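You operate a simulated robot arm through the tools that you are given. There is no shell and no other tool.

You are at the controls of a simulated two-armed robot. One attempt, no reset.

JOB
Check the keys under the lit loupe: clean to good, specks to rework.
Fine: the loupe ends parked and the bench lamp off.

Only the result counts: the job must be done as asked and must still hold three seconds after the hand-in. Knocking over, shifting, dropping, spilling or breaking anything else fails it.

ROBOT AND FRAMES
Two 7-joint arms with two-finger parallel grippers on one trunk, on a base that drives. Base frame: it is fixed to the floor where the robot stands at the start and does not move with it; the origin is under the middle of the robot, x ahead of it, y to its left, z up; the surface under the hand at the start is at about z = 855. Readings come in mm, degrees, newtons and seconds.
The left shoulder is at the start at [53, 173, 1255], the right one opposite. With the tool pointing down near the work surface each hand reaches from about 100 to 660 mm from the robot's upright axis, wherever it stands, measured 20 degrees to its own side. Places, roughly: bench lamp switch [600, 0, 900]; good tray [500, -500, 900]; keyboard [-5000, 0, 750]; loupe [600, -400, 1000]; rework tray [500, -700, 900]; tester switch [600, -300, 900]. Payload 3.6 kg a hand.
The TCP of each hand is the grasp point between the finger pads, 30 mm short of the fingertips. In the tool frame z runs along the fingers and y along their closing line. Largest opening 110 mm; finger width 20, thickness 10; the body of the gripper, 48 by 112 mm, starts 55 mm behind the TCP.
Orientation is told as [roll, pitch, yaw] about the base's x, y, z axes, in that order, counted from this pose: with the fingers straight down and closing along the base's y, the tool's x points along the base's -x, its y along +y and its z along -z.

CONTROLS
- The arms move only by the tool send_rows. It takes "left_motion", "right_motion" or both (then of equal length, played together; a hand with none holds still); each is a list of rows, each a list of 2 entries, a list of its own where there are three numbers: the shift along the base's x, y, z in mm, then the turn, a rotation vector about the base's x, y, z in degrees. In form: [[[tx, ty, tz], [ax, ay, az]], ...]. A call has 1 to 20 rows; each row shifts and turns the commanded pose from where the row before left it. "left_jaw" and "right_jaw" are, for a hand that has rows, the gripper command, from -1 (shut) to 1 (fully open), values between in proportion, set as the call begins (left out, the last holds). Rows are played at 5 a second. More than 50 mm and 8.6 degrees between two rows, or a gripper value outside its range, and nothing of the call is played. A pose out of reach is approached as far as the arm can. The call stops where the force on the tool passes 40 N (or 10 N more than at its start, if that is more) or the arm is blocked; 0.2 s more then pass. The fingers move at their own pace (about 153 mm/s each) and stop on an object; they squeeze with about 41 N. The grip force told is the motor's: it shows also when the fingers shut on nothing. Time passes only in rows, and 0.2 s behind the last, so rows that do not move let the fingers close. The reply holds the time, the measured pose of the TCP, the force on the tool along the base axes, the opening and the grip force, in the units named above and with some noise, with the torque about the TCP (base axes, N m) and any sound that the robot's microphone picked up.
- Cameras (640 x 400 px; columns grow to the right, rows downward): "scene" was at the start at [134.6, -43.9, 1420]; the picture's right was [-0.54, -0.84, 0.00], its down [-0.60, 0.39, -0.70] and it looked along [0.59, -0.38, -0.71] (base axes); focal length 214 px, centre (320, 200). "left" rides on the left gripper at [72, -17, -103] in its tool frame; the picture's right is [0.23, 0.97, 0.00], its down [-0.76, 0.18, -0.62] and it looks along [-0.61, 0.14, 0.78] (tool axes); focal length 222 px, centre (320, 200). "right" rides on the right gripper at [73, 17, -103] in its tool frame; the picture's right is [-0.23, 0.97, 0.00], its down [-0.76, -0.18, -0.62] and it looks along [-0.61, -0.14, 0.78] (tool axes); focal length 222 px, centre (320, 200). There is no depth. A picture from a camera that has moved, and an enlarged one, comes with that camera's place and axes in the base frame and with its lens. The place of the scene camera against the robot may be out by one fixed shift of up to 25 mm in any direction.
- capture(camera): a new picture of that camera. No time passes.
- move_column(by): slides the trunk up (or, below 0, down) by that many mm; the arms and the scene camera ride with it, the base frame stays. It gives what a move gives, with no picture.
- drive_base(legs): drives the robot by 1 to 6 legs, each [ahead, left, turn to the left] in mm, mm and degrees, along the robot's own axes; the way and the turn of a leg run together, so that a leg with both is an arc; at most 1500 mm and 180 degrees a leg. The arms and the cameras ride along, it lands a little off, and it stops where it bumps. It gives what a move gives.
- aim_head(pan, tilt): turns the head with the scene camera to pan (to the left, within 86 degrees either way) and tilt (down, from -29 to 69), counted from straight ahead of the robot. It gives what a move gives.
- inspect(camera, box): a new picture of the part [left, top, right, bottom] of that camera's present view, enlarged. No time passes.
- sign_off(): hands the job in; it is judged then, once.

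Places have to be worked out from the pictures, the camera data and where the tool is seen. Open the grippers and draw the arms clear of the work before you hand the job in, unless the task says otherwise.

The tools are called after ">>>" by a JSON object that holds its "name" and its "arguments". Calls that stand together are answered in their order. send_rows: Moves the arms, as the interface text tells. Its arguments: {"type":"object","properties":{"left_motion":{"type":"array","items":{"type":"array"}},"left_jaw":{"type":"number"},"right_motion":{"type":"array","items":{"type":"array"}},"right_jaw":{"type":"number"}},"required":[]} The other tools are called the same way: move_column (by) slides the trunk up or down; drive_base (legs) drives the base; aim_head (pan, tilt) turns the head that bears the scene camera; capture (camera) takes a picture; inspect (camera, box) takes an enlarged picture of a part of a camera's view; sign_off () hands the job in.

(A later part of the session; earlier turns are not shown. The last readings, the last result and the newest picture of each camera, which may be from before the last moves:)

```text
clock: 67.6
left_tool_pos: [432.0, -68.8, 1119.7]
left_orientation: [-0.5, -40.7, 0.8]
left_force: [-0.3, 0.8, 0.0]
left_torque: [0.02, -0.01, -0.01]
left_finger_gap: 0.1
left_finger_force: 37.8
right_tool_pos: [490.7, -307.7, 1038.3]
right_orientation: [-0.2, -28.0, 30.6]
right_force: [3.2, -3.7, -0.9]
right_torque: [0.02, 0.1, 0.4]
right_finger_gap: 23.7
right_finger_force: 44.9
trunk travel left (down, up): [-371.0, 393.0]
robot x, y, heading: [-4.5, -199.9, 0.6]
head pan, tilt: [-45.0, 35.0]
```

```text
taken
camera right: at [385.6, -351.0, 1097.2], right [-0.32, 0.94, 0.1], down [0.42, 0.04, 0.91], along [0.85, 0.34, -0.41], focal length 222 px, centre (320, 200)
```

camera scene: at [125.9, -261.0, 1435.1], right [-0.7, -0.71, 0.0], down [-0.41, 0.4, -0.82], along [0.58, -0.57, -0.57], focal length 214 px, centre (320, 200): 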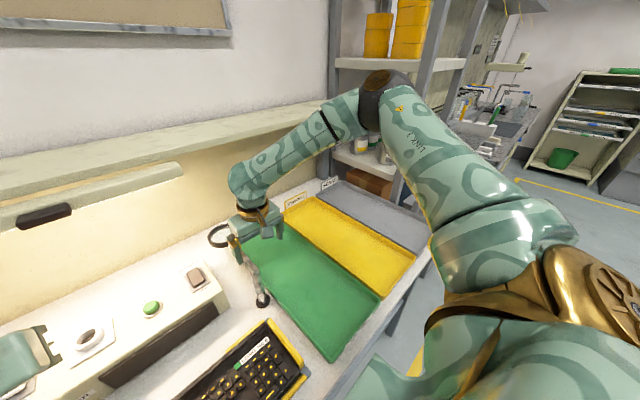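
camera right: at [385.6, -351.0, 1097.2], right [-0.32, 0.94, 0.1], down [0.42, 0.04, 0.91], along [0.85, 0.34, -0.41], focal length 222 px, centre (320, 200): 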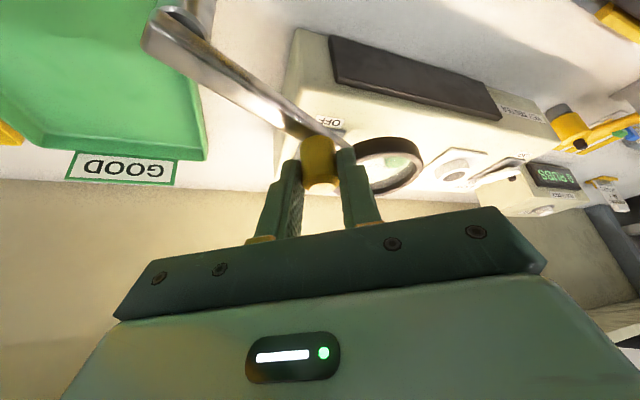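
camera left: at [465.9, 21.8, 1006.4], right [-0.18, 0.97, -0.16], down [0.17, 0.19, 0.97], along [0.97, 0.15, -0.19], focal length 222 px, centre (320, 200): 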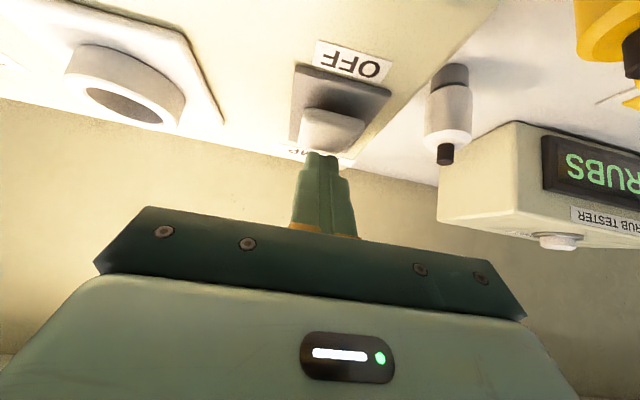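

Smooth so far. I continue the arc from 60 to about 130 degrees to bring the lens over the keyboard's right end.

>>> {"name": "send_rows", "arguments": {"right_motion": [[[-6.5, 2.9, 0], [0, 0, 2.5]], [[-6.6, 2.6, 0], [0, 0, 2.5]], [[-6.9, 1.8, 0], [0, 0, 2.5]], [[-7, 1.4, 0], [0, 0, 2.5]], [[-7.1, 0.5, 0], [0, 0, 2.5]], [[-7.1, 0.2, 0], [0, 0, 2.5]], [[-7.2, -0.7, 0], [0, 0, 2.5]], [[-7.1, -1.2, 0], [0, 0, 2.5]], [[-6.9, -2, 0], [0, 0, 2.5]], [[-6.8, -2.5, 0], [0, 0, 2.5]]]}}

>>> {"name": "aim_head", "arguments": {"pan": -15, "tilt": 55}}

>>> {"name": "capture", "arguments": {"camera": "scene"}}

>>> {"name": "capture", "arguments": {"camera": "right"}}

```text
clock: 69.8
left_tool_pos: [432.2, -69.4, 1118.3]
left_orientation: [-0.5, -40.7, 0.7]
left_force: [-0.3, 0.2, -0.8]
left_torque: [-0.03, -0.02, -0.02]
left_finger_gap: 0.0
left_finger_force: 37.5
right_tool_pos: [422.5, -305.5, 1039.8]
right_orientation: [-0.1, -27.9, 55.5]
right_force: [6.5, -8.1, -0.8]
right_torque: [-0.11, 0.09, 0.23]
right_finger_gap: 23.4
right_finger_force: 44.7
trunk travel left (down, up): [-371.0, 393.0]
robot x, y, heading: [-0.9, -200.9, 0.5]
head pan, tilt: [-45.0, 35.0]
```

```text
clock: 70.8
left_tool_pos: [432.1, -68.5, 1119.7]
left_orientation: [-0.4, -40.5, 0.7]
left_force: [0.2, -0.5, 0.3]
left_torque: [0.0, 0.0, -0.02]
left_finger_gap: 0.1
left_finger_force: 37.6
right_tool_pos: [421.8, -305.0, 1038.0]
right_orientation: [-0.2, -27.9, 55.5]
right_force: [2.4, -8.9, -3.7]
right_torque: [-0.6, 0.47, -0.12]
right_finger_gap: 23.5
right_finger_force: 44.8
trunk travel left (down, up): [-371.0, 393.0]
robot x, y, heading: [-1.9, -198.6, 0.5]
head pan, tilt: [-15.0, 55.0]
```

```text
taken
camera scene: at [133.7, -219.0, 1406.8], right [-0.25, -0.97, 0.0], down [-0.79, 0.21, -0.57], along [0.55, -0.14, -0.82], focal length 214 px, centre (320, 200)
```

scene: 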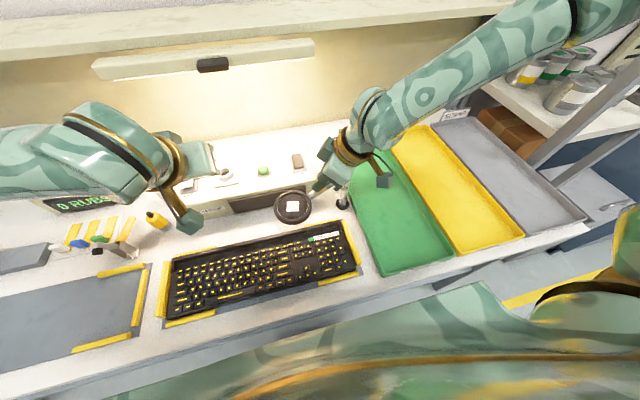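

```text
taken
camera right: at [344.0, -388.2, 1097.4], right [-0.69, 0.72, 0.11], down [0.36, 0.21, 0.91], along [0.63, 0.66, -0.41], focal length 222 px, centre (320, 200)
```

right: 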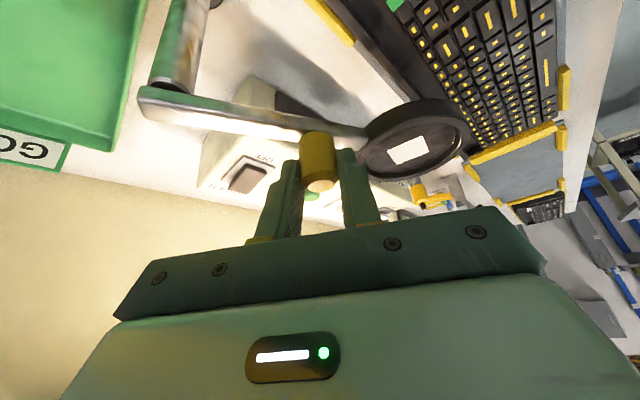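

The lens now shows a magnified picture (dark disc with a pale patch). I zoom on it in both cameras.

>>> {"name": "inspect", "arguments": {"camera": "right", "box": [350, 90, 480, 185]}}

>>> {"name": "inspect", "arguments": {"camera": "scene", "box": [262, 180, 326, 230]}}

```text
4.21 times, centred on (415, 138) of right
camera zoom: at [344.0, -388.2, 1097.4], right [-0.69, 0.72, 0.11], down [0.36, 0.21, 0.91], along [0.63, 0.66, -0.41], focal length 935 px, centre (-80, 463)
```

zoom: 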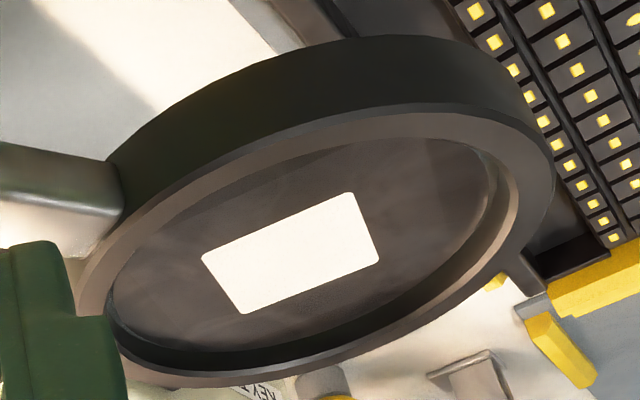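

```text
8.00 times, centred on (294, 205) of scene
camera zoom: at [133.7, -219.0, 1406.8], right [-0.25, -0.97, 0.0], down [-0.79, 0.21, -0.57], along [0.55, -0.14, -0.82], focal length 1716 px, centre (528, 160)
```

zoom: 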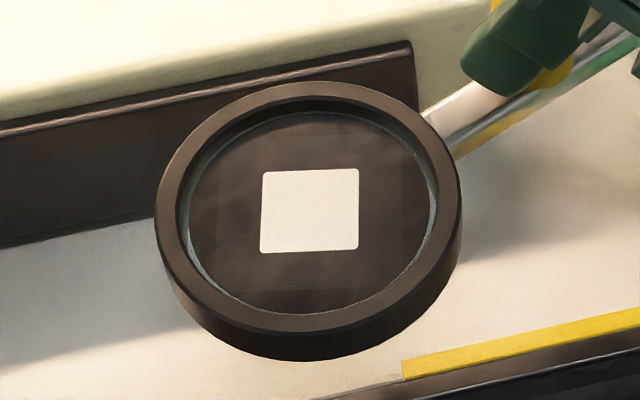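

The disc shows a plain white field for now, with the lens still short of the keys. I swing further over the keyboard.

>>> {"name": "send_rows", "arguments": {"right_motion": [[[-6.5, -3.1, 0], [0, 0, 2.5]], [[-6.3, -3.6, 0], [0, 0, 2.5]], [[-5.9, -4.3, 0], [0, 0, 2.5]], [[-5.6, -4.7, 0], [0, 0, 2.5]], [[-5.1, -5.2, 0], [0, 0, 2.5]]]}}

>>> {"name": "capture", "arguments": {"camera": "scene"}}

>>> {"name": "inspect", "arguments": {"camera": "scene", "box": [250, 180, 350, 260]}}

>>> {"name": "capture", "arguments": {"camera": "right"}}

```text
clock: 71.8
left_tool_pos: [435.7, -64.8, 1117.2]
left_orientation: [-0.6, -40.4, 1.0]
left_force: [0.4, -0.3, -0.3]
left_torque: [-0.01, -0.01, -0.02]
left_finger_gap: 0.2
left_finger_force: 38.0
right_tool_pos: [407.1, -315.8, 1039.6]
right_orientation: [-0.3, -28.3, 65.1]
right_force: [21.3, 12.3, -22.4]
right_torque: [0.58, 0.18, -0.24]
right_finger_gap: 24.1
right_finger_force: 44.4
trunk travel left (down, up): [-371.0, 393.0]
robot x, y, heading: [-2.3, -200.5, 0.3]
head pan, tilt: [-15.0, 55.0]
stopped in row 5 (right hand): the force on the tool passed its limit at 42 N (the readings are from after the stop); the commanded pose is now the measured one
```

```text
taken
camera scene: at [138.2, -214.9, 1406.2], right [-0.25, -0.97, 0.0], down [-0.8, 0.2, -0.57], along [0.55, -0.14, -0.82], focal length 214 px, centre (320, 200)
```

scene: 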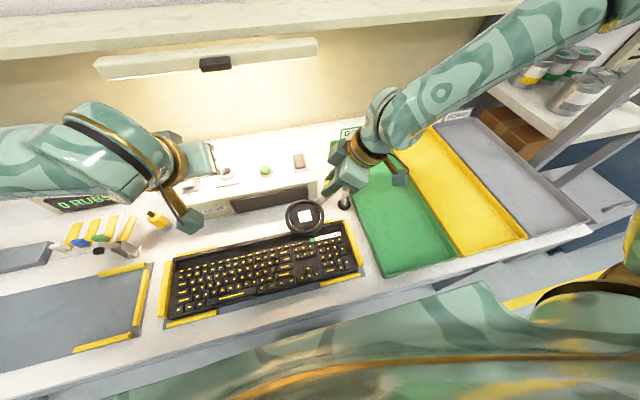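

```text
5.00 times, centred on (300, 220) of scene
camera zoom: at [138.2, -214.9, 1406.2], right [-0.25, -0.97, 0.0], down [-0.8, 0.2, -0.57], along [0.55, -0.14, -0.82], focal length 1072 px, centre (420, 100)
```

zoom: 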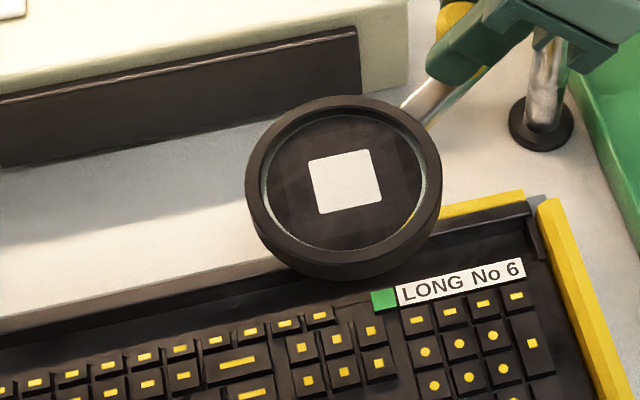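

```text
taken
camera right: at [343.6, -410.3, 1098.0], right [-0.8, 0.59, 0.1], down [0.32, 0.27, 0.91], along [0.51, 0.76, -0.4], focal length 222 px, centre (320, 200)
```

right: 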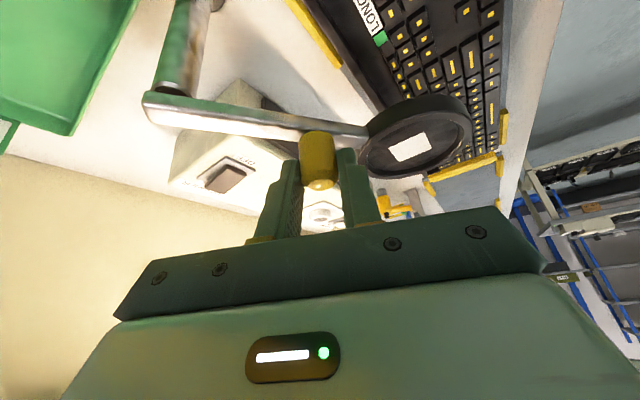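

The arc met a firm stop near 120 degrees, so this is the loupe's viewing position. I release pressure by easing back a little and zoom hard on the lens picture to look for specks.

>>> {"name": "send_rows", "arguments": {"right_motion": [[[2, 1.5, 0], [0, 0, 0]], [[0, 0, 0], [0, 0, 0]]]}}

>>> {"name": "inspect", "arguments": {"camera": "scene", "box": [284, 196, 328, 240]}}

>>> {"name": "inspect", "arguments": {"camera": "right", "box": [355, 90, 475, 185]}}

>>> {"name": "inspect", "arguments": {"camera": "scene", "box": [150, 220, 370, 330]}}

```text
clock: 72.4
left_tool_pos: [435.8, -66.7, 1117.7]
left_orientation: [-0.5, -40.5, 0.9]
left_force: [0.0, 0.1, -0.9]
left_torque: [-0.03, -0.02, -0.03]
left_finger_gap: 0.0
left_finger_force: 37.6
right_tool_pos: [407.5, -314.4, 1040.5]
right_orientation: [-0.3, -28.3, 65.2]
right_force: [16.2, 5.7, -21.0]
right_torque: [0.48, -0.07, -0.08]
right_finger_gap: 23.5
right_finger_force: 44.9
trunk travel left (down, up): [-371.0, 393.0]
robot x, y, heading: [-0.6, -197.5, 0.5]
head pan, tilt: [-15.0, 55.0]
```

```text
9.09 times, centred on (306, 218) of scene
camera zoom: at [137.6, -216.4, 1406.4], right [-0.25, -0.97, 0.0], down [-0.8, 0.2, -0.57], along [0.55, -0.14, -0.82], focal length 1950 px, centre (447, 36)
```

zoom: 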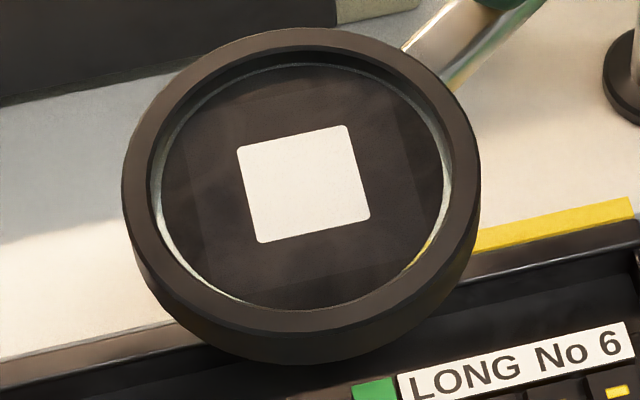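

```text
4.21 times, centred on (415, 138) of right
camera zoom: at [343.8, -410.3, 1098.2], right [-0.8, 0.59, 0.1], down [0.32, 0.27, 0.91], along [0.51, 0.76, -0.4], focal length 935 px, centre (-80, 463)
```

zoom: 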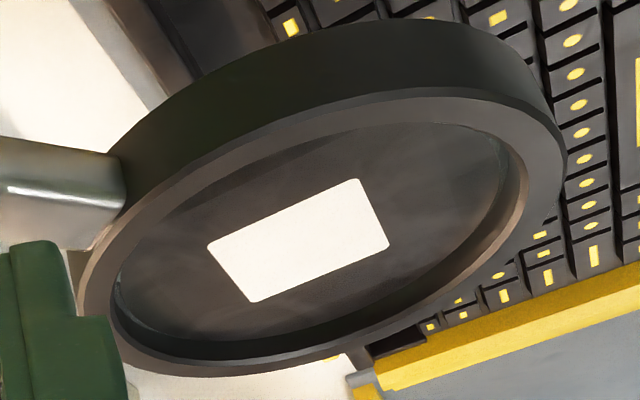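

```text
2.91 times, centred on (260, 275) of scene
camera zoom: at [137.6, -216.4, 1406.4], right [-0.25, -0.97, 0.0], down [-0.8, 0.2, -0.57], along [0.55, -0.14, -0.82], focal length 624 px, centre (494, -18)
```

zoom: 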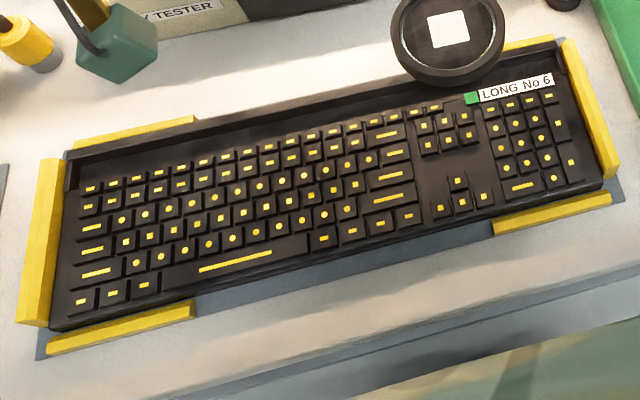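

The lens picture looks like a magnified key: dark cap, pale legend patch, no dots so far. I zoom in more tightly to be sure about specks.

>>> {"name": "inspect", "arguments": {"camera": "scene", "box": [292, 202, 320, 226]}}

>>> {"name": "inspect", "arguments": {"camera": "right", "box": [370, 110, 460, 170]}}

>>> {"name": "capture", "arguments": {"camera": "left"}}

```text
16.00 times, centred on (306, 214) of scene
camera zoom: at [137.6, -216.4, 1406.4], right [-0.25, -0.97, 0.0], down [-0.8, 0.2, -0.57], along [0.55, -0.14, -0.82], focal length 3432 px, centre (544, -24)
```

zoom: 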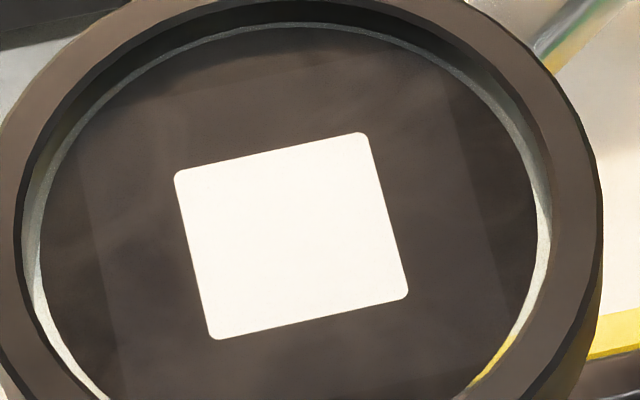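

```text
6.67 times, centred on (415, 140) of right
camera zoom: at [343.8, -410.3, 1098.2], right [-0.8, 0.59, 0.1], down [0.32, 0.27, 0.91], along [0.51, 0.76, -0.4], focal length 1481 px, centre (-313, 600)
```

zoom: 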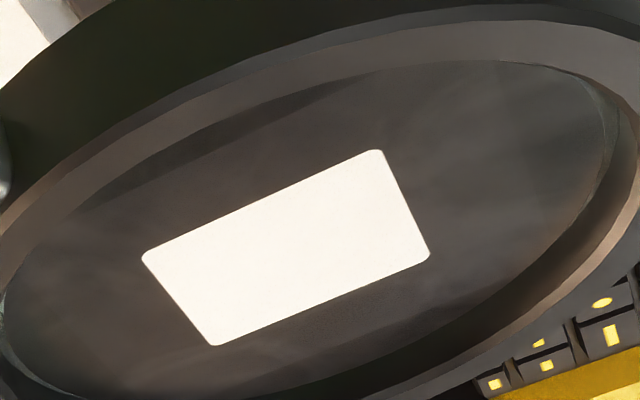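

```text
taken
camera left: at [313.9, -84.8, 1149.4], right [-0.18, 0.97, -0.15], down [0.17, 0.19, 0.97], along [0.97, 0.15, -0.2], focal length 222 px, centre (320, 200)
```

left: 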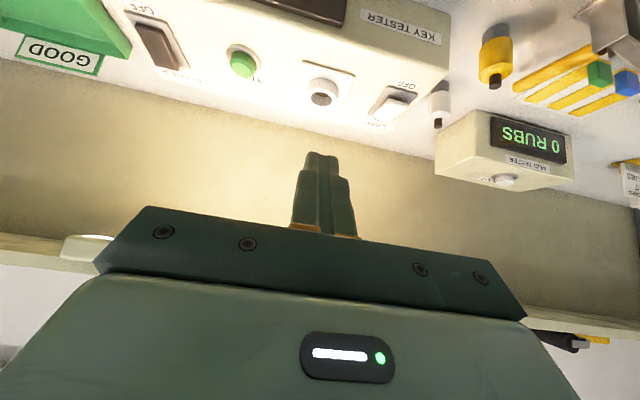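

The enlarged lens view shows a dark key with a clean pale patch: no specks. I ease off the stop until the force drops and check the picture once more.

>>> {"name": "send_rows", "arguments": {"right_motion": [[[2, 1.5, 0], [0, 0, 0]], [[2, 1.2, 0], [0, 0, 0]], [[0, 0, 0], [0, 0, 0]]]}}

>>> {"name": "inspect", "arguments": {"camera": "scene", "box": [280, 190, 336, 232]}}

```text
clock: 73.2
left_tool_pos: [433.1, -68.6, 1119.7]
left_orientation: [-0.4, -40.6, 0.7]
left_force: [0.0, -0.5, -1.0]
left_torque: [0.0, -0.01, -0.02]
left_finger_gap: 0.3
left_finger_force: 37.5
right_tool_pos: [407.1, -314.5, 1041.0]
right_orientation: [-0.3, -28.2, 65.3]
right_force: [-0.4, -6.7, -17.0]
right_torque: [-0.41, 0.45, -0.38]
right_finger_gap: 23.3
right_finger_force: 45.5
trunk travel left (down, up): [-371.0, 393.0]
robot x, y, heading: [-4.4, -198.5, 0.5]
head pan, tilt: [-15.0, 55.0]
```

```text
9.52 times, centred on (308, 211) of scene
camera zoom: at [134.5, -218.5, 1406.7], right [-0.25, -0.97, 0.0], down [-0.79, 0.21, -0.57], along [0.55, -0.14, -0.82], focal length 2043 px, centre (434, 95)
```

zoom: 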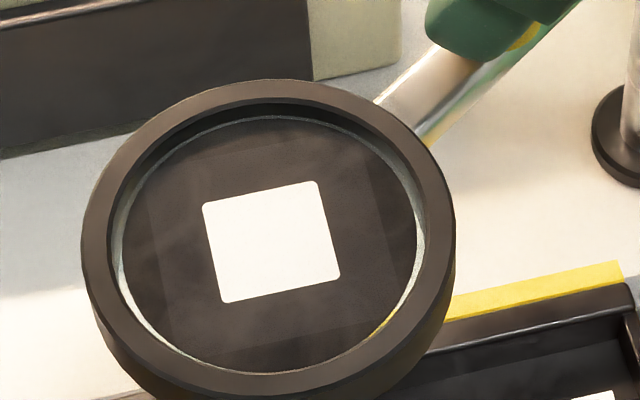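

No specks here. On the way back I'll sample the lens picture at several angles in case it varies with position.

>>> {"name": "send_rows", "arguments": {"right_motion": [[[6, 2.6, -0.5], [0, 0, -2.5]], [[6.5, 3, -0.5], [0, 0, -2.5]]]}}

>>> {"name": "inspect", "arguments": {"camera": "scene", "box": [265, 180, 335, 232]}}

```text
clock: 73.8
left_tool_pos: [432.0, -66.6, 1118.8]
left_orientation: [-0.6, -40.6, 0.9]
left_force: [-0.1, -0.3, -0.9]
left_torque: [0.03, -0.01, 0.01]
left_finger_gap: 0.2
left_finger_force: 37.6
right_tool_pos: [420.4, -306.6, 1041.7]
right_orientation: [-0.3, -28.3, 60.3]
right_force: [-2.8, 0.4, -13.4]
right_torque: [0.39, 0.51, -0.16]
right_finger_gap: 23.5
right_finger_force: 44.9
trunk travel left (down, up): [-371.0, 393.0]
robot x, y, heading: [-0.8, -201.7, 0.6]
head pan, tilt: [-15.0, 55.0]
```

```text
7.69 times, centred on (300, 206) of scene
camera zoom: at [134.0, -216.8, 1406.9], right [-0.25, -0.97, 0.0], down [-0.79, 0.2, -0.57], along [0.55, -0.14, -0.82], focal length 1650 px, centre (474, 154)
```

zoom: 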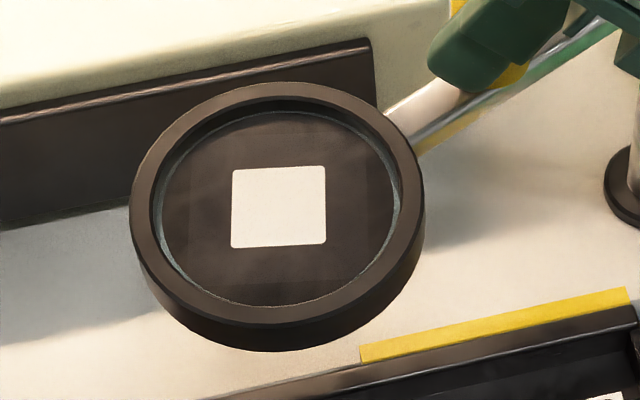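

Same clean picture at about 110 degrees. I continue back in steps.

>>> {"name": "send_rows", "arguments": {"right_motion": [[[6.8, 2.5, -0.5], [0, 0, -2.5]], [[7, 2, -0.5], [0, 0, -2.5]]]}}

>>> {"name": "inspect", "arguments": {"camera": "scene", "box": [255, 170, 335, 230]}}

>>> {"name": "send_rows", "arguments": {"right_motion": [[[7.2, 1.2, -0.3], [0, 0, -2.5]], [[7.2, 0.7, -0.3], [0, 0, -2.5]]]}}

>>> {"name": "inspect", "arguments": {"camera": "scene", "box": [255, 165, 335, 225]}}

```text
clock: 74.4
left_tool_pos: [431.9, -66.3, 1120.3]
left_orientation: [-0.6, -40.7, 0.9]
left_force: [-0.7, 0.2, -0.1]
left_torque: [-0.02, 0.02, 0.0]
left_finger_gap: 0.1
left_finger_force: 37.6
right_tool_pos: [433.2, -300.4, 1042.5]
right_orientation: [-0.4, -28.5, 55.3]
right_force: [-5.8, 4.2, -2.9]
right_torque: [0.87, 0.39, -0.28]
right_finger_gap: 23.8
right_finger_force: 45.6
trunk travel left (down, up): [-371.0, 393.0]
robot x, y, heading: [-3.7, -201.0, 0.9]
head pan, tilt: [-15.0, 55.0]
```

```text
6.67 times, centred on (295, 200) of scene
camera zoom: at [132.6, -216.0, 1407.1], right [-0.25, -0.97, 0.0], down [-0.79, 0.2, -0.57], along [0.56, -0.14, -0.82], focal length 1430 px, centre (487, 200)
```

zoom: 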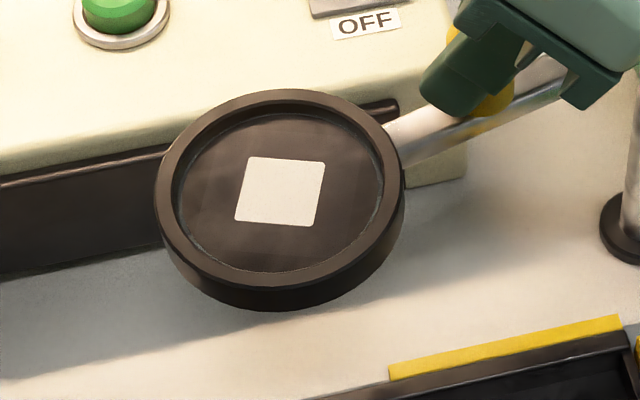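

```text
clock: 75.0
left_tool_pos: [431.2, -64.4, 1119.9]
left_orientation: [-0.7, -40.8, 1.0]
left_force: [-0.5, 0.2, -0.2]
left_torque: [0.01, 0.01, -0.02]
left_finger_gap: 0.0
left_finger_force: 37.5
right_tool_pos: [448.5, -298.0, 1042.1]
right_orientation: [-0.5, -28.5, 50.5]
right_force: [-2.8, 14.8, 4.9]
right_torque: [0.84, 0.42, -0.15]
right_finger_gap: 23.6
right_finger_force: 44.9
trunk travel left (down, up): [-371.0, 393.0]
robot x, y, heading: [-2.1, -199.1, 0.9]
head pan, tilt: [-15.0, 55.0]
```

```text
6.67 times, centred on (295, 195) of scene
camera zoom: at [132.6, -214.3, 1407.1], right [-0.25, -0.97, 0.0], down [-0.79, 0.2, -0.57], along [0.56, -0.14, -0.82], focal length 1430 px, centre (487, 233)
```

zoom: 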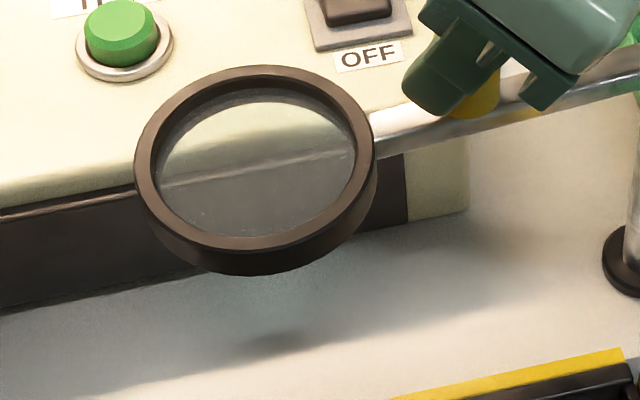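

The magnified picture exists only beyond about 95 degrees, and it was clean throughout: the keyboard goes to GOOD. Now I swing the loupe back to its parked position, reversing the arc.

>>> {"name": "send_rows", "arguments": {"right_motion": [[[7.7, -0.9, -0.2], [0, 0, -2.78]], [[7, -0.6, -0.2], [0, 0, -2.78]], [[7, -1.3, -0.2], [0, 0, -2.78]], [[6.8, -1.9, -0.2], [0, 0, -2.78]], [[6.6, -2.4, -0.2], [0, 0, -2.78]], [[6.4, -3.1, -0.2], [0, 0, -2.78]], [[6, -3.6, -0.1], [0, 0, -2.78]], [[5.7, -4.2, -0.1], [0, 0, -2.78]], [[5.3, -4.6, -0.1], [0, 0, -2.78]]]}}

>>> {"name": "capture", "arguments": {"camera": "right"}}

```text
clock: 77.0
left_tool_pos: [431.6, -65.4, 1119.6]
left_orientation: [-0.7, -40.6, 1.1]
left_force: [0.5, 0.2, -0.3]
left_torque: [0.0, -0.02, 0.01]
left_finger_gap: 0.1
left_finger_force: 37.3
right_tool_pos: [507.8, -319.6, 1040.0]
right_orientation: [-0.6, -28.6, 25.2]
right_force: [11.5, 15.0, 23.3]
right_torque: [1.04, -0.16, 0.0]
right_finger_gap: 23.2
right_finger_force: 44.9
trunk travel left (down, up): [-371.0, 393.0]
robot x, y, heading: [-3.0, -201.5, 0.7]
head pan, tilt: [-15.0, 55.0]
```

```text
taken
camera right: at [398.2, -352.4, 1096.5], right [-0.23, 0.97, 0.1], down [0.41, 0.0, 0.91], along [0.88, 0.25, -0.39], focal length 222 px, centre (320, 200)
```

right: 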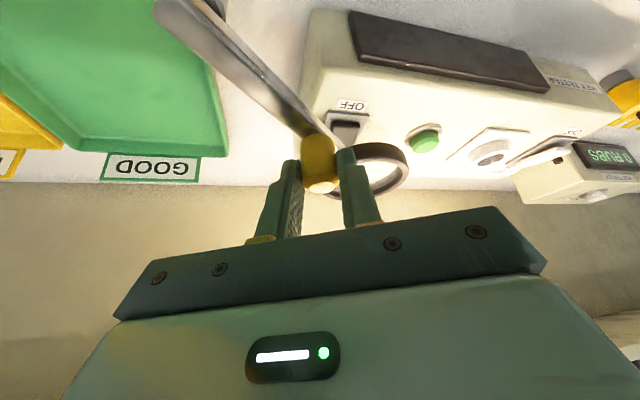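

Forces grew a little (pressing down and inward), so I relieve by lifting 2 mm and moving slightly outward before going on.

>>> {"name": "send_rows", "arguments": {"right_motion": [[[1.2, 1.2, 2.5], [0, 0, 0]], [[0, 0, 0], [0, 0, 0]]]}}

```text
clock: 77.6
left_tool_pos: [432.0, -65.4, 1118.5]
left_orientation: [-0.6, -40.6, 1.0]
left_force: [0.3, -0.7, 0.0]
left_torque: [-0.02, -0.03, 0.0]
left_finger_gap: 0.3
left_finger_force: 37.4
right_tool_pos: [508.2, -320.0, 1040.6]
right_orientation: [-0.5, -28.2, 25.3]
right_force: [8.7, 11.1, 8.1]
right_torque: [1.08, -0.61, -0.03]
right_finger_gap: 23.4
right_finger_force: 45.3
trunk travel left (down, up): [-371.0, 393.0]
robot x, y, heading: [-4.8, -196.8, 0.7]
head pan, tilt: [-15.0, 55.0]
```

Better. I continue the remaining 45 degrees of the arc to the parked pose.

>>> {"name": "send_rows", "arguments": {"right_motion": [[[5.2, -4.4, 0.2], [0, 0, -2.75]], [[4.6, -5.2, 0.1], [0, 0, -2.75]], [[4, -5.9, 0], [0, 0, -2.75]], [[3.3, -6.1, 0], [0, 0, -2.75]], [[2.7, -6.4, 0], [0, 0, -2.75]], [[2.2, -6.7, 0], [0, 0, -2.75]], [[1.4, -6.8, 0], [0, 0, -2.75]], [[0.6, -6.9, 0], [0, 0, -2.75]], [[0, -7.2, 0], [0, 0, -2.75]]]}}

>>> {"name": "capture", "arguments": {"camera": "right"}}

```text
clock: 79.6
left_tool_pos: [432.8, -66.4, 1118.9]
left_orientation: [-0.7, -40.6, 0.9]
left_force: [0.3, -0.4, -0.4]
left_torque: [-0.01, 0.02, -0.02]
left_finger_gap: 0.0
left_finger_force: 37.7
right_tool_pos: [532.9, -376.3, 1040.3]
right_orientation: [-0.5, -28.2, 0.6]
right_force: [2.2, 5.3, -12.0]
right_torque: [0.58, -0.14, -0.42]
right_finger_gap: 23.2
right_finger_force: 44.4
trunk travel left (down, up): [-371.0, 393.0]
robot x, y, heading: [-5.6, -199.3, 0.6]
head pan, tilt: [-15.0, 55.0]
```

```text
taken
camera right: at [420.6, -360.1, 1097.5], right [0.19, 0.98, 0.1], down [0.38, -0.17, 0.91], along [0.91, -0.14, -0.4], focal length 222 px, centre (320, 200)
```

right: 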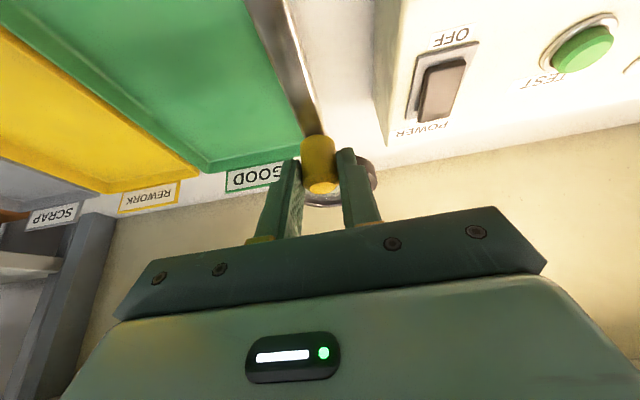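

Back at the parked pose. I compare with the earlier gripped view before releasing.

>>> {"name": "inspect", "arguments": {"camera": "right", "box": [220, 100, 440, 240]}}

```text
2.86 times, centred on (330, 170) of right
camera zoom: at [420.6, -360.1, 1097.5], right [0.19, 0.98, 0.1], down [0.38, -0.17, 0.91], along [0.91, -0.14, -0.4], focal length 635 px, centre (291, 286)
```

zoom: 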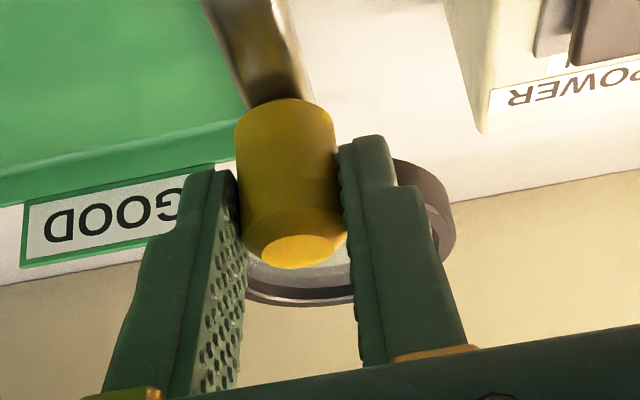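

It matches the original parked view. I release the knob and withdraw the right hand up and back.

>>> {"name": "send_rows", "arguments": {"right_motion": [[[0, 0, 0], [0, 0, 0]], [[0, 0, 0], [0, 0, 0]]], "right_jaw": -0.2}}

>>> {"name": "send_rows", "arguments": {"right_motion": [[[-4, 0, 20], [0, 0, 0]], [[-10, 0, 30], [0, 0, 0]], [[-25, 0, 20], [0, 0, 0]], [[-30, 0, 20], [0, 0, 0]]]}}

>>> {"name": "capture", "arguments": {"camera": "right"}}

>>> {"name": "capture", "arguments": {"camera": "scene"}}

```text
clock: 80.2
left_tool_pos: [432.7, -65.9, 1119.1]
left_orientation: [-0.6, -40.7, 0.9]
left_force: [-1.0, -0.3, 0.7]
left_torque: [0.01, -0.01, 0.05]
left_finger_gap: 0.0
left_finger_force: 37.4
right_tool_pos: [531.2, -377.3, 1040.9]
right_orientation: [-0.6, -28.4, 0.7]
right_force: [0.3, 0.4, -0.1]
right_torque: [-0.01, 0.0, 0.0]
right_finger_gap: 44.1
right_finger_force: 0.0
trunk travel left (down, up): [-371.0, 393.0]
robot x, y, heading: [-2.2, -199.6, 0.4]
head pan, tilt: [-15.0, 55.0]
```

```text
clock: 81.2
left_tool_pos: [429.7, -66.3, 1120.3]
left_orientation: [-0.5, -40.6, 0.9]
left_force: [-0.4, -0.3, 0.0]
left_torque: [0.01, -0.03, -0.01]
left_finger_gap: 0.2
left_finger_force: 37.8
right_tool_pos: [459.8, -374.3, 1131.7]
right_orientation: [-0.6, -28.5, 0.5]
right_force: [-0.1, 0.4, 0.9]
right_torque: [0.02, -0.03, -0.01]
right_finger_gap: 44.2
right_finger_force: 0.1
trunk travel left (down, up): [-371.0, 393.0]
robot x, y, heading: [-3.7, -197.9, 0.5]
head pan, tilt: [-15.0, 55.0]
```

```text
taken
camera right: at [346.8, -358.5, 1187.9], right [0.19, 0.98, 0.1], down [0.38, -0.17, 0.91], along [0.91, -0.14, -0.4], focal length 222 px, centre (320, 200)
```

right: 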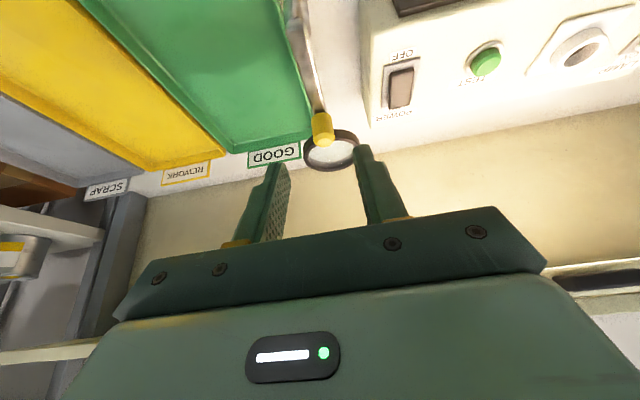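

```text
taken
camera scene: at [131.9, -216.5, 1407.1], right [-0.25, -0.97, 0.0], down [-0.79, 0.2, -0.57], along [0.56, -0.14, -0.82], focal length 214 px, centre (320, 200)
```

scene: 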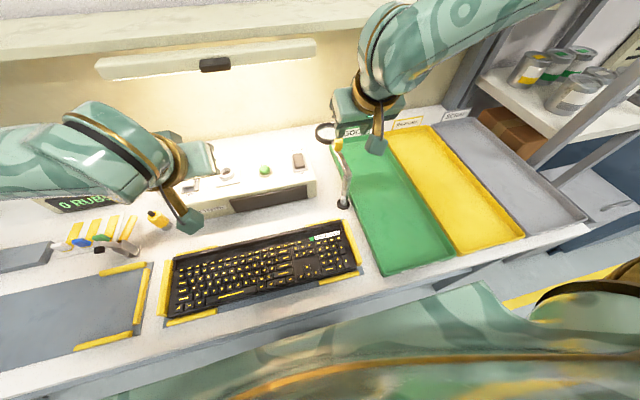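

The loupe is parked. Now I bring the left fingertips over the near (OFF) end of the LAMP rocker, about (562, 35, 957).

>>> {"name": "send_rows", "arguments": {"left_motion": [[[24, 21, -18], [0, 0, 0]], [[24, 21, -20], [0, 0, 0]], [[24, 21, -20], [0, 0, 0]], [[24, 20, -20], [0, 0, 0]], [[25, 20, -20], [0, 0, 0]]]}}

>>> {"name": "capture", "arguments": {"camera": "left"}}

>>> {"name": "inspect", "arguments": {"camera": "left", "box": [250, 20, 410, 180]}}

```text
clock: 82.4
left_tool_pos: [553.0, 36.5, 1020.3]
left_orientation: [-0.5, -40.5, 0.7]
left_force: [-0.5, 1.3, -0.8]
left_torque: [0.0, -0.03, -0.01]
left_finger_gap: 0.1
left_finger_force: 37.7
right_tool_pos: [461.7, -376.1, 1130.5]
right_orientation: [-0.5, -28.3, 0.6]
right_force: [1.0, -0.8, -0.7]
right_torque: [-0.01, -0.01, -0.02]
right_finger_gap: 44.1
right_finger_force: 0.0
trunk travel left (down, up): [-371.0, 393.0]
robot x, y, heading: [-3.6, -199.4, 0.5]
head pan, tilt: [-15.0, 55.0]
```

```text
taken
camera left: at [431.8, 19.1, 1051.9], right [-0.18, 0.97, -0.15], down [0.17, 0.18, 0.97], along [0.97, 0.15, -0.2], focal length 222 px, centre (320, 200)
```

left: 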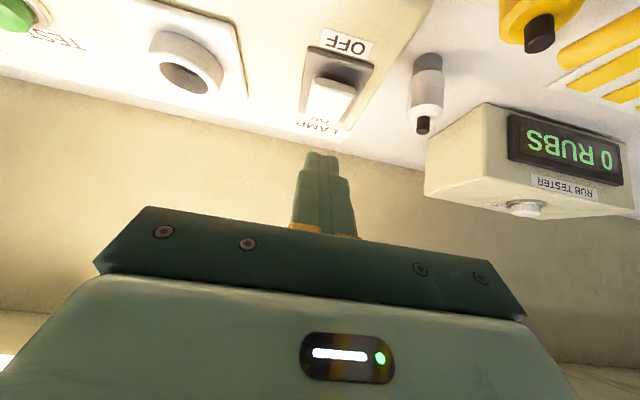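

```text
2.50 times, centred on (330, 100) of left
camera zoom: at [431.8, 19.1, 1051.9], right [-0.18, 0.97, -0.15], down [0.17, 0.18, 0.97], along [0.97, 0.15, -0.2], focal length 555 px, centre (295, 450)
```

zoom: 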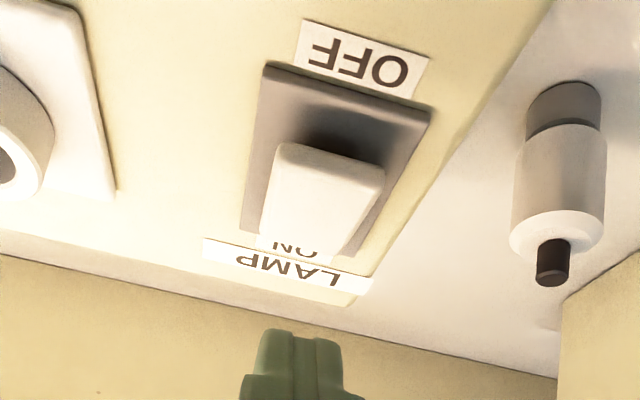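

The near end is raised under the fingertips. I press down on it until it clicks.

>>> {"name": "send_rows", "arguments": {"left_motion": [[[0, 0, -14], [0, 0, 0]], [[0, 0, -12], [0, 0, 0]], [[0, 0, -6], [0, 0, 0]], [[0, 0, -5], [0, 0, 0]], [[0, 0, -5], [0, 0, 0]], [[0, 0, -4], [0, 0, 0]], [[0, 0, -4], [0, 0, 0]], [[0, 0, -4], [0, 0, 0]]]}}

>>> {"name": "capture", "arguments": {"camera": "left"}}

```text
clock: 84.3
left_tool_pos: [553.0, 36.9, 976.7]
left_orientation: [-0.7, -41.9, 1.1]
left_force: [-10.1, -1.3, 17.9]
left_torque: [0.01, 0.07, 0.0]
left_finger_gap: 0.0
left_finger_force: 37.5
right_tool_pos: [459.2, -375.0, 1131.4]
right_orientation: [-0.5, -28.4, 0.6]
right_force: [0.2, 0.2, 1.3]
right_torque: [-0.02, 0.0, 0.01]
right_finger_gap: 44.0
right_finger_force: 0.1
trunk travel left (down, up): [-371.0, 393.0]
robot x, y, heading: [-1.3, -197.6, 0.7]
head pan, tilt: [-15.0, 55.0]
heard: click
stopped in row 8 (left hand): the force on the tool passed its limit at 43 N (the readings are from after the stop); the commanded pose is now the measured one
```

```text
taken
camera left: at [431.7, 18.1, 1004.8], right [-0.18, 0.97, -0.16], down [0.15, 0.19, 0.97], along [0.97, 0.15, -0.18], focal length 222 px, centre (320, 200)
```

left: 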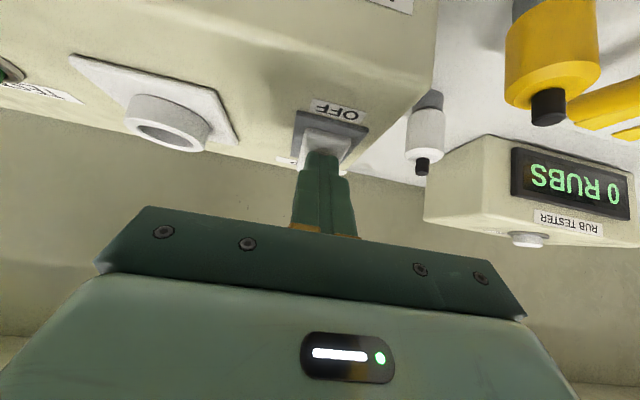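

Click, and the light has gone out. I lift the left hand away and look at the scene.

>>> {"name": "send_rows", "arguments": {"left_motion": [[[-3, 0, 25], [0, 0, 0]], [[-15, 0, 40], [0, 0, 0]], [[-30, 0, 35], [0, 0, 0]], [[-35, 0, 25], [0, 0, 0]], [[-35, 0, 20], [0, 0, 0]]]}}

>>> {"name": "capture", "arguments": {"camera": "scene"}}

>>> {"name": "inspect", "arguments": {"camera": "scene", "box": [140, 200, 380, 330]}}

```text
clock: 85.5
left_tool_pos: [438.5, 36.9, 1119.0]
left_orientation: [-0.6, -41.3, 1.0]
left_force: [-0.5, 0.5, 0.1]
left_torque: [0.03, 0.01, -0.01]
left_finger_gap: 0.0
left_finger_force: 37.5
right_tool_pos: [460.7, -375.2, 1131.0]
right_orientation: [-0.4, -28.3, 0.6]
right_force: [0.2, 0.8, -0.4]
right_torque: [0.01, -0.04, 0.0]
right_finger_gap: 44.0
right_finger_force: 0.0
trunk travel left (down, up): [-371.0, 393.0]
robot x, y, heading: [-2.8, -199.1, 0.5]
head pan, tilt: [-15.0, 55.0]
```

```text
taken
camera scene: at [132.5, -216.6, 1407.0], right [-0.25, -0.97, 0.0], down [-0.79, 0.2, -0.57], along [0.56, -0.14, -0.82], focal length 214 px, centre (320, 200)
```

scene: 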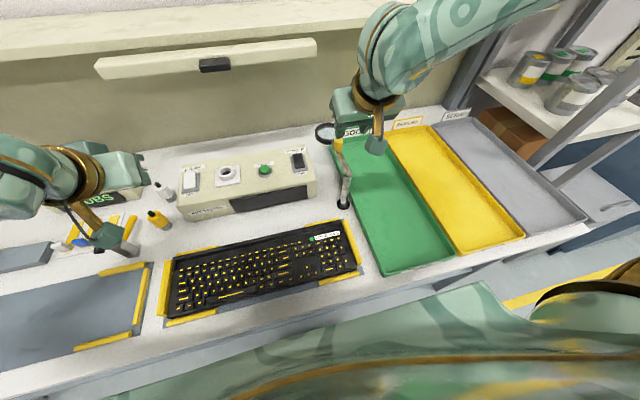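

```text
2.67 times, centred on (260, 265) of scene
camera zoom: at [132.5, -216.6, 1407.0], right [-0.25, -0.97, 0.0], down [-0.79, 0.2, -0.57], along [0.56, -0.14, -0.82], focal length 572 px, centre (480, 27)
```

zoom: 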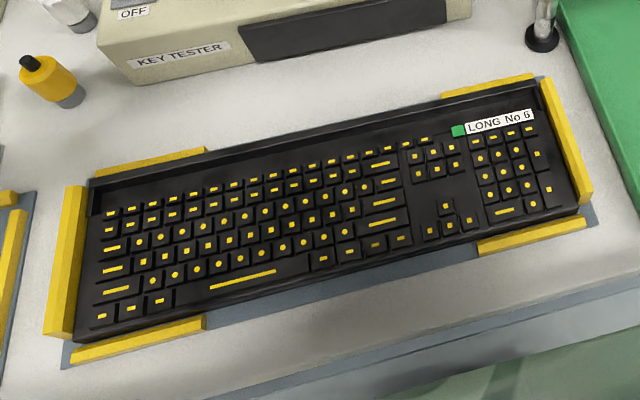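

Next is lifting the keyboard. I need its edge profile, so I bring the left hand upright over the keyboard's back edge to look closely.

>>> {"name": "send_rows", "arguments": {"left_motion": [[[-21, -20, -6], [0, 8, 0]], [[-21, -20, -6], [0, 8, 0]], [[-21, -20, -6], [0, 8, 0]], [[-21, -20, -6], [0, 8, 0]], [[-21, -20, -6], [0, 8, 0]]], "left_jaw": 1}}

>>> {"name": "capture", "arguments": {"camera": "left"}}

>>> {"name": "inspect", "arguments": {"camera": "left", "box": [160, 0, 500, 200]}}

```text
clock: 86.7
left_tool_pos: [332.8, -64.4, 1088.4]
left_orientation: [0.1, -1.3, 0.8]
left_force: [-0.6, 0.7, -0.3]
left_torque: [0.02, 0.0, 0.0]
left_finger_gap: 109.9
left_finger_force: 0.0
right_tool_pos: [461.6, -376.2, 1130.2]
right_orientation: [-0.5, -28.4, 0.7]
right_force: [0.6, 0.2, -0.4]
right_torque: [0.02, -0.01, -0.01]
right_finger_gap: 43.8
right_finger_force: 0.1
trunk travel left (down, up): [-371.0, 393.0]
robot x, y, heading: [-2.4, -203.1, 0.6]
head pan, tilt: [-15.0, 55.0]
```

```text
taken
camera left: at [258.8, -82.5, 1190.5], right [-0.24, 0.97, 0.0], down [0.74, 0.19, 0.64], along [0.62, 0.15, -0.77], focal length 222 px, centre (320, 200)
```

left: 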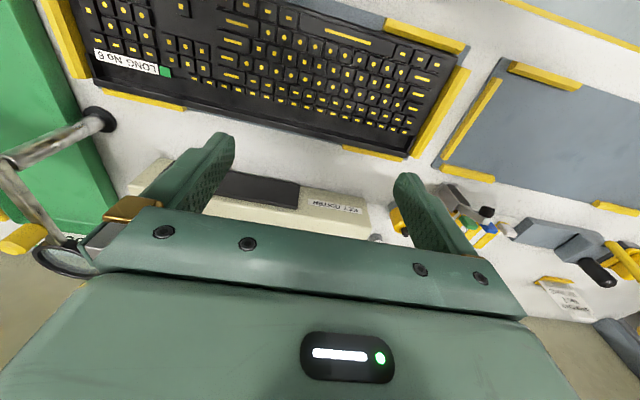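

```text
1.88 times, centred on (330, 100) of left
camera zoom: at [258.8, -82.5, 1190.5], right [-0.24, 0.97, 0.0], down [0.74, 0.19, 0.64], along [0.62, 0.15, -0.77], focal length 418 px, centre (301, 388)
```

zoom: 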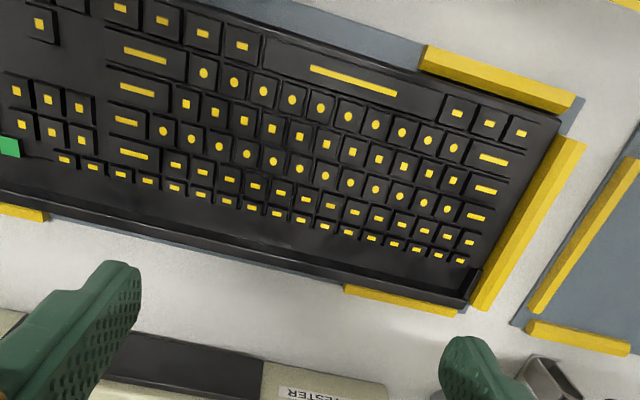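

The keyboard has a raised bar along its back edge. I turn the left hand 90 degrees (closing along x) and view the bar's profile from the left end.

>>> {"name": "send_rows", "arguments": {"left_motion": [[[4.7, 11.3, -4.4], [0, 0, -8]], [[4.7, 11.3, -4.4], [0, 0, -8]], [[4.7, 11.3, -4.4], [0, 0, -8]], [[4.7, 11.3, -4.4], [0, 0, -8]], [[4.7, 11.3, -4.4], [0, 0, -8]], [[4.7, 11.3, -4.4], [0, 0, -8]], [[4.7, 11.3, -4.4], [0, 0, -8]], [[4.7, 11.3, -4.4], [0, 0, -8]], [[4.7, 11.3, -4.4], [0, 0, -8]], [[4.7, 11.3, -4.4], [0, 0, -8]], [[4.7, 11.3, -4.4], [0, 0, -8]]]}}

>>> {"name": "capture", "arguments": {"camera": "left"}}

>>> {"name": "inspect", "arguments": {"camera": "left", "box": [160, 0, 480, 200]}}

```text
clock: 89.1
left_tool_pos: [384.1, 62.4, 1039.6]
left_orientation: [-0.1, -1.6, -87.3]
left_force: [0.5, 0.1, 0.2]
left_torque: [-0.01, 0.0, -0.02]
left_finger_gap: 110.1
left_finger_force: 0.0
right_tool_pos: [461.0, -374.0, 1130.0]
right_orientation: [-0.5, -28.3, 0.6]
right_force: [-0.6, 0.6, 0.6]
right_torque: [-0.01, 0.02, -0.01]
right_finger_gap: 43.8
right_finger_force: 0.1
trunk travel left (down, up): [-371.0, 393.0]
robot x, y, heading: [-4.3, -201.9, 0.4]
head pan, tilt: [-15.0, 55.0]
```

```text
taken
camera left: at [363.7, 136.3, 1140.5], right [0.96, 0.27, -0.01], down [0.21, -0.74, 0.64], along [0.17, -0.62, -0.77], focal length 222 px, centre (320, 200)
```

left: 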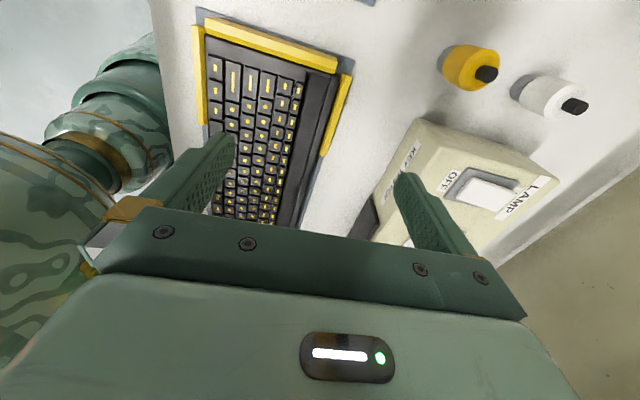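

```text
2.00 times, centred on (320, 100) of left
camera zoom: at [363.7, 136.3, 1140.5], right [0.96, 0.27, -0.01], down [0.21, -0.74, 0.64], along [0.17, -0.62, -0.77], focal length 444 px, centre (320, 400)
```

zoom: 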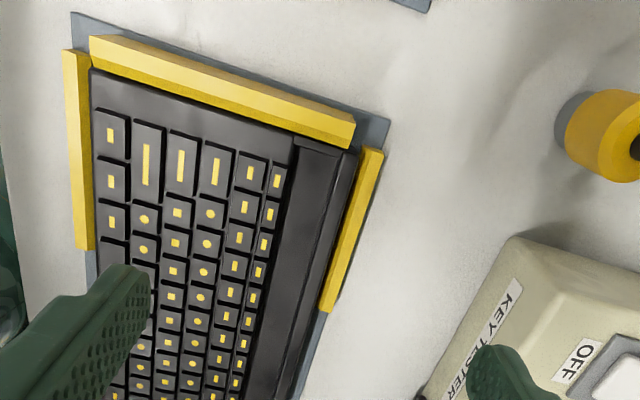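

The back has a flat strip about 25 mm wide and then a narrow raised lip: a graspable ridge. I tilt the left hand to look along it at a low angle and measure its height.

>>> {"name": "send_rows", "arguments": {"left_motion": [[[2.5, 8, -20], [-8, 0, 0]], [[2.5, 8, -20], [-8, 0, 0]], [[2.5, 8, -20], [-8, 0, 0]], [[2.5, 8, -20], [-8, 0, 0]]], "left_jaw": -0.2}}

>>> {"name": "capture", "arguments": {"camera": "left"}}

>>> {"name": "inspect", "arguments": {"camera": "left", "box": [200, 40, 440, 190]}}

```text
clock: 90.1
left_tool_pos: [394.1, 94.4, 957.9]
left_orientation: [-1.7, -33.6, -86.6]
left_force: [0.4, -0.4, -0.6]
left_torque: [-0.01, -0.02, 0.0]
left_finger_gap: 43.9
left_finger_force: 0.0
right_tool_pos: [461.3, -373.4, 1130.4]
right_orientation: [-0.6, -28.3, 0.5]
right_force: [0.5, 0.1, 0.2]
right_torque: [-0.04, 0.0, 0.02]
right_finger_gap: 44.0
right_finger_force: 0.0
trunk travel left (down, up): [-371.0, 393.0]
robot x, y, heading: [-1.6, -200.7, 0.2]
head pan, tilt: [-15.0, 55.0]
```

```text
taken
camera left: at [374.4, 210.3, 1004.1], right [0.96, 0.23, -0.15], down [0.21, -0.28, 0.94], along [0.17, -0.93, -0.32], focal length 222 px, centre (320, 200)
```

left: 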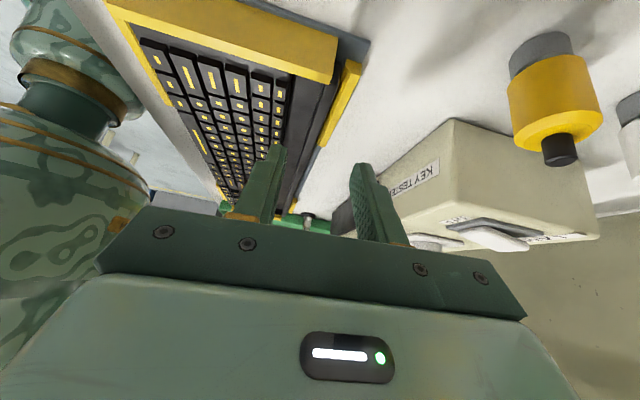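

```text
2.67 times, centred on (320, 115) of left
camera zoom: at [374.4, 210.3, 1004.1], right [0.96, 0.23, -0.15], down [0.21, -0.28, 0.94], along [0.17, -0.93, -0.32], focal length 592 px, centre (320, 427)
```

zoom: 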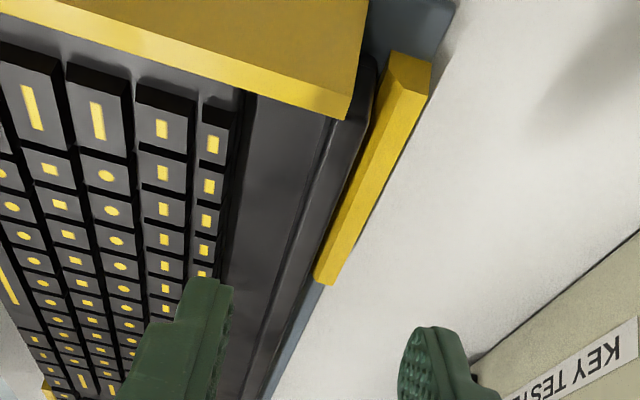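

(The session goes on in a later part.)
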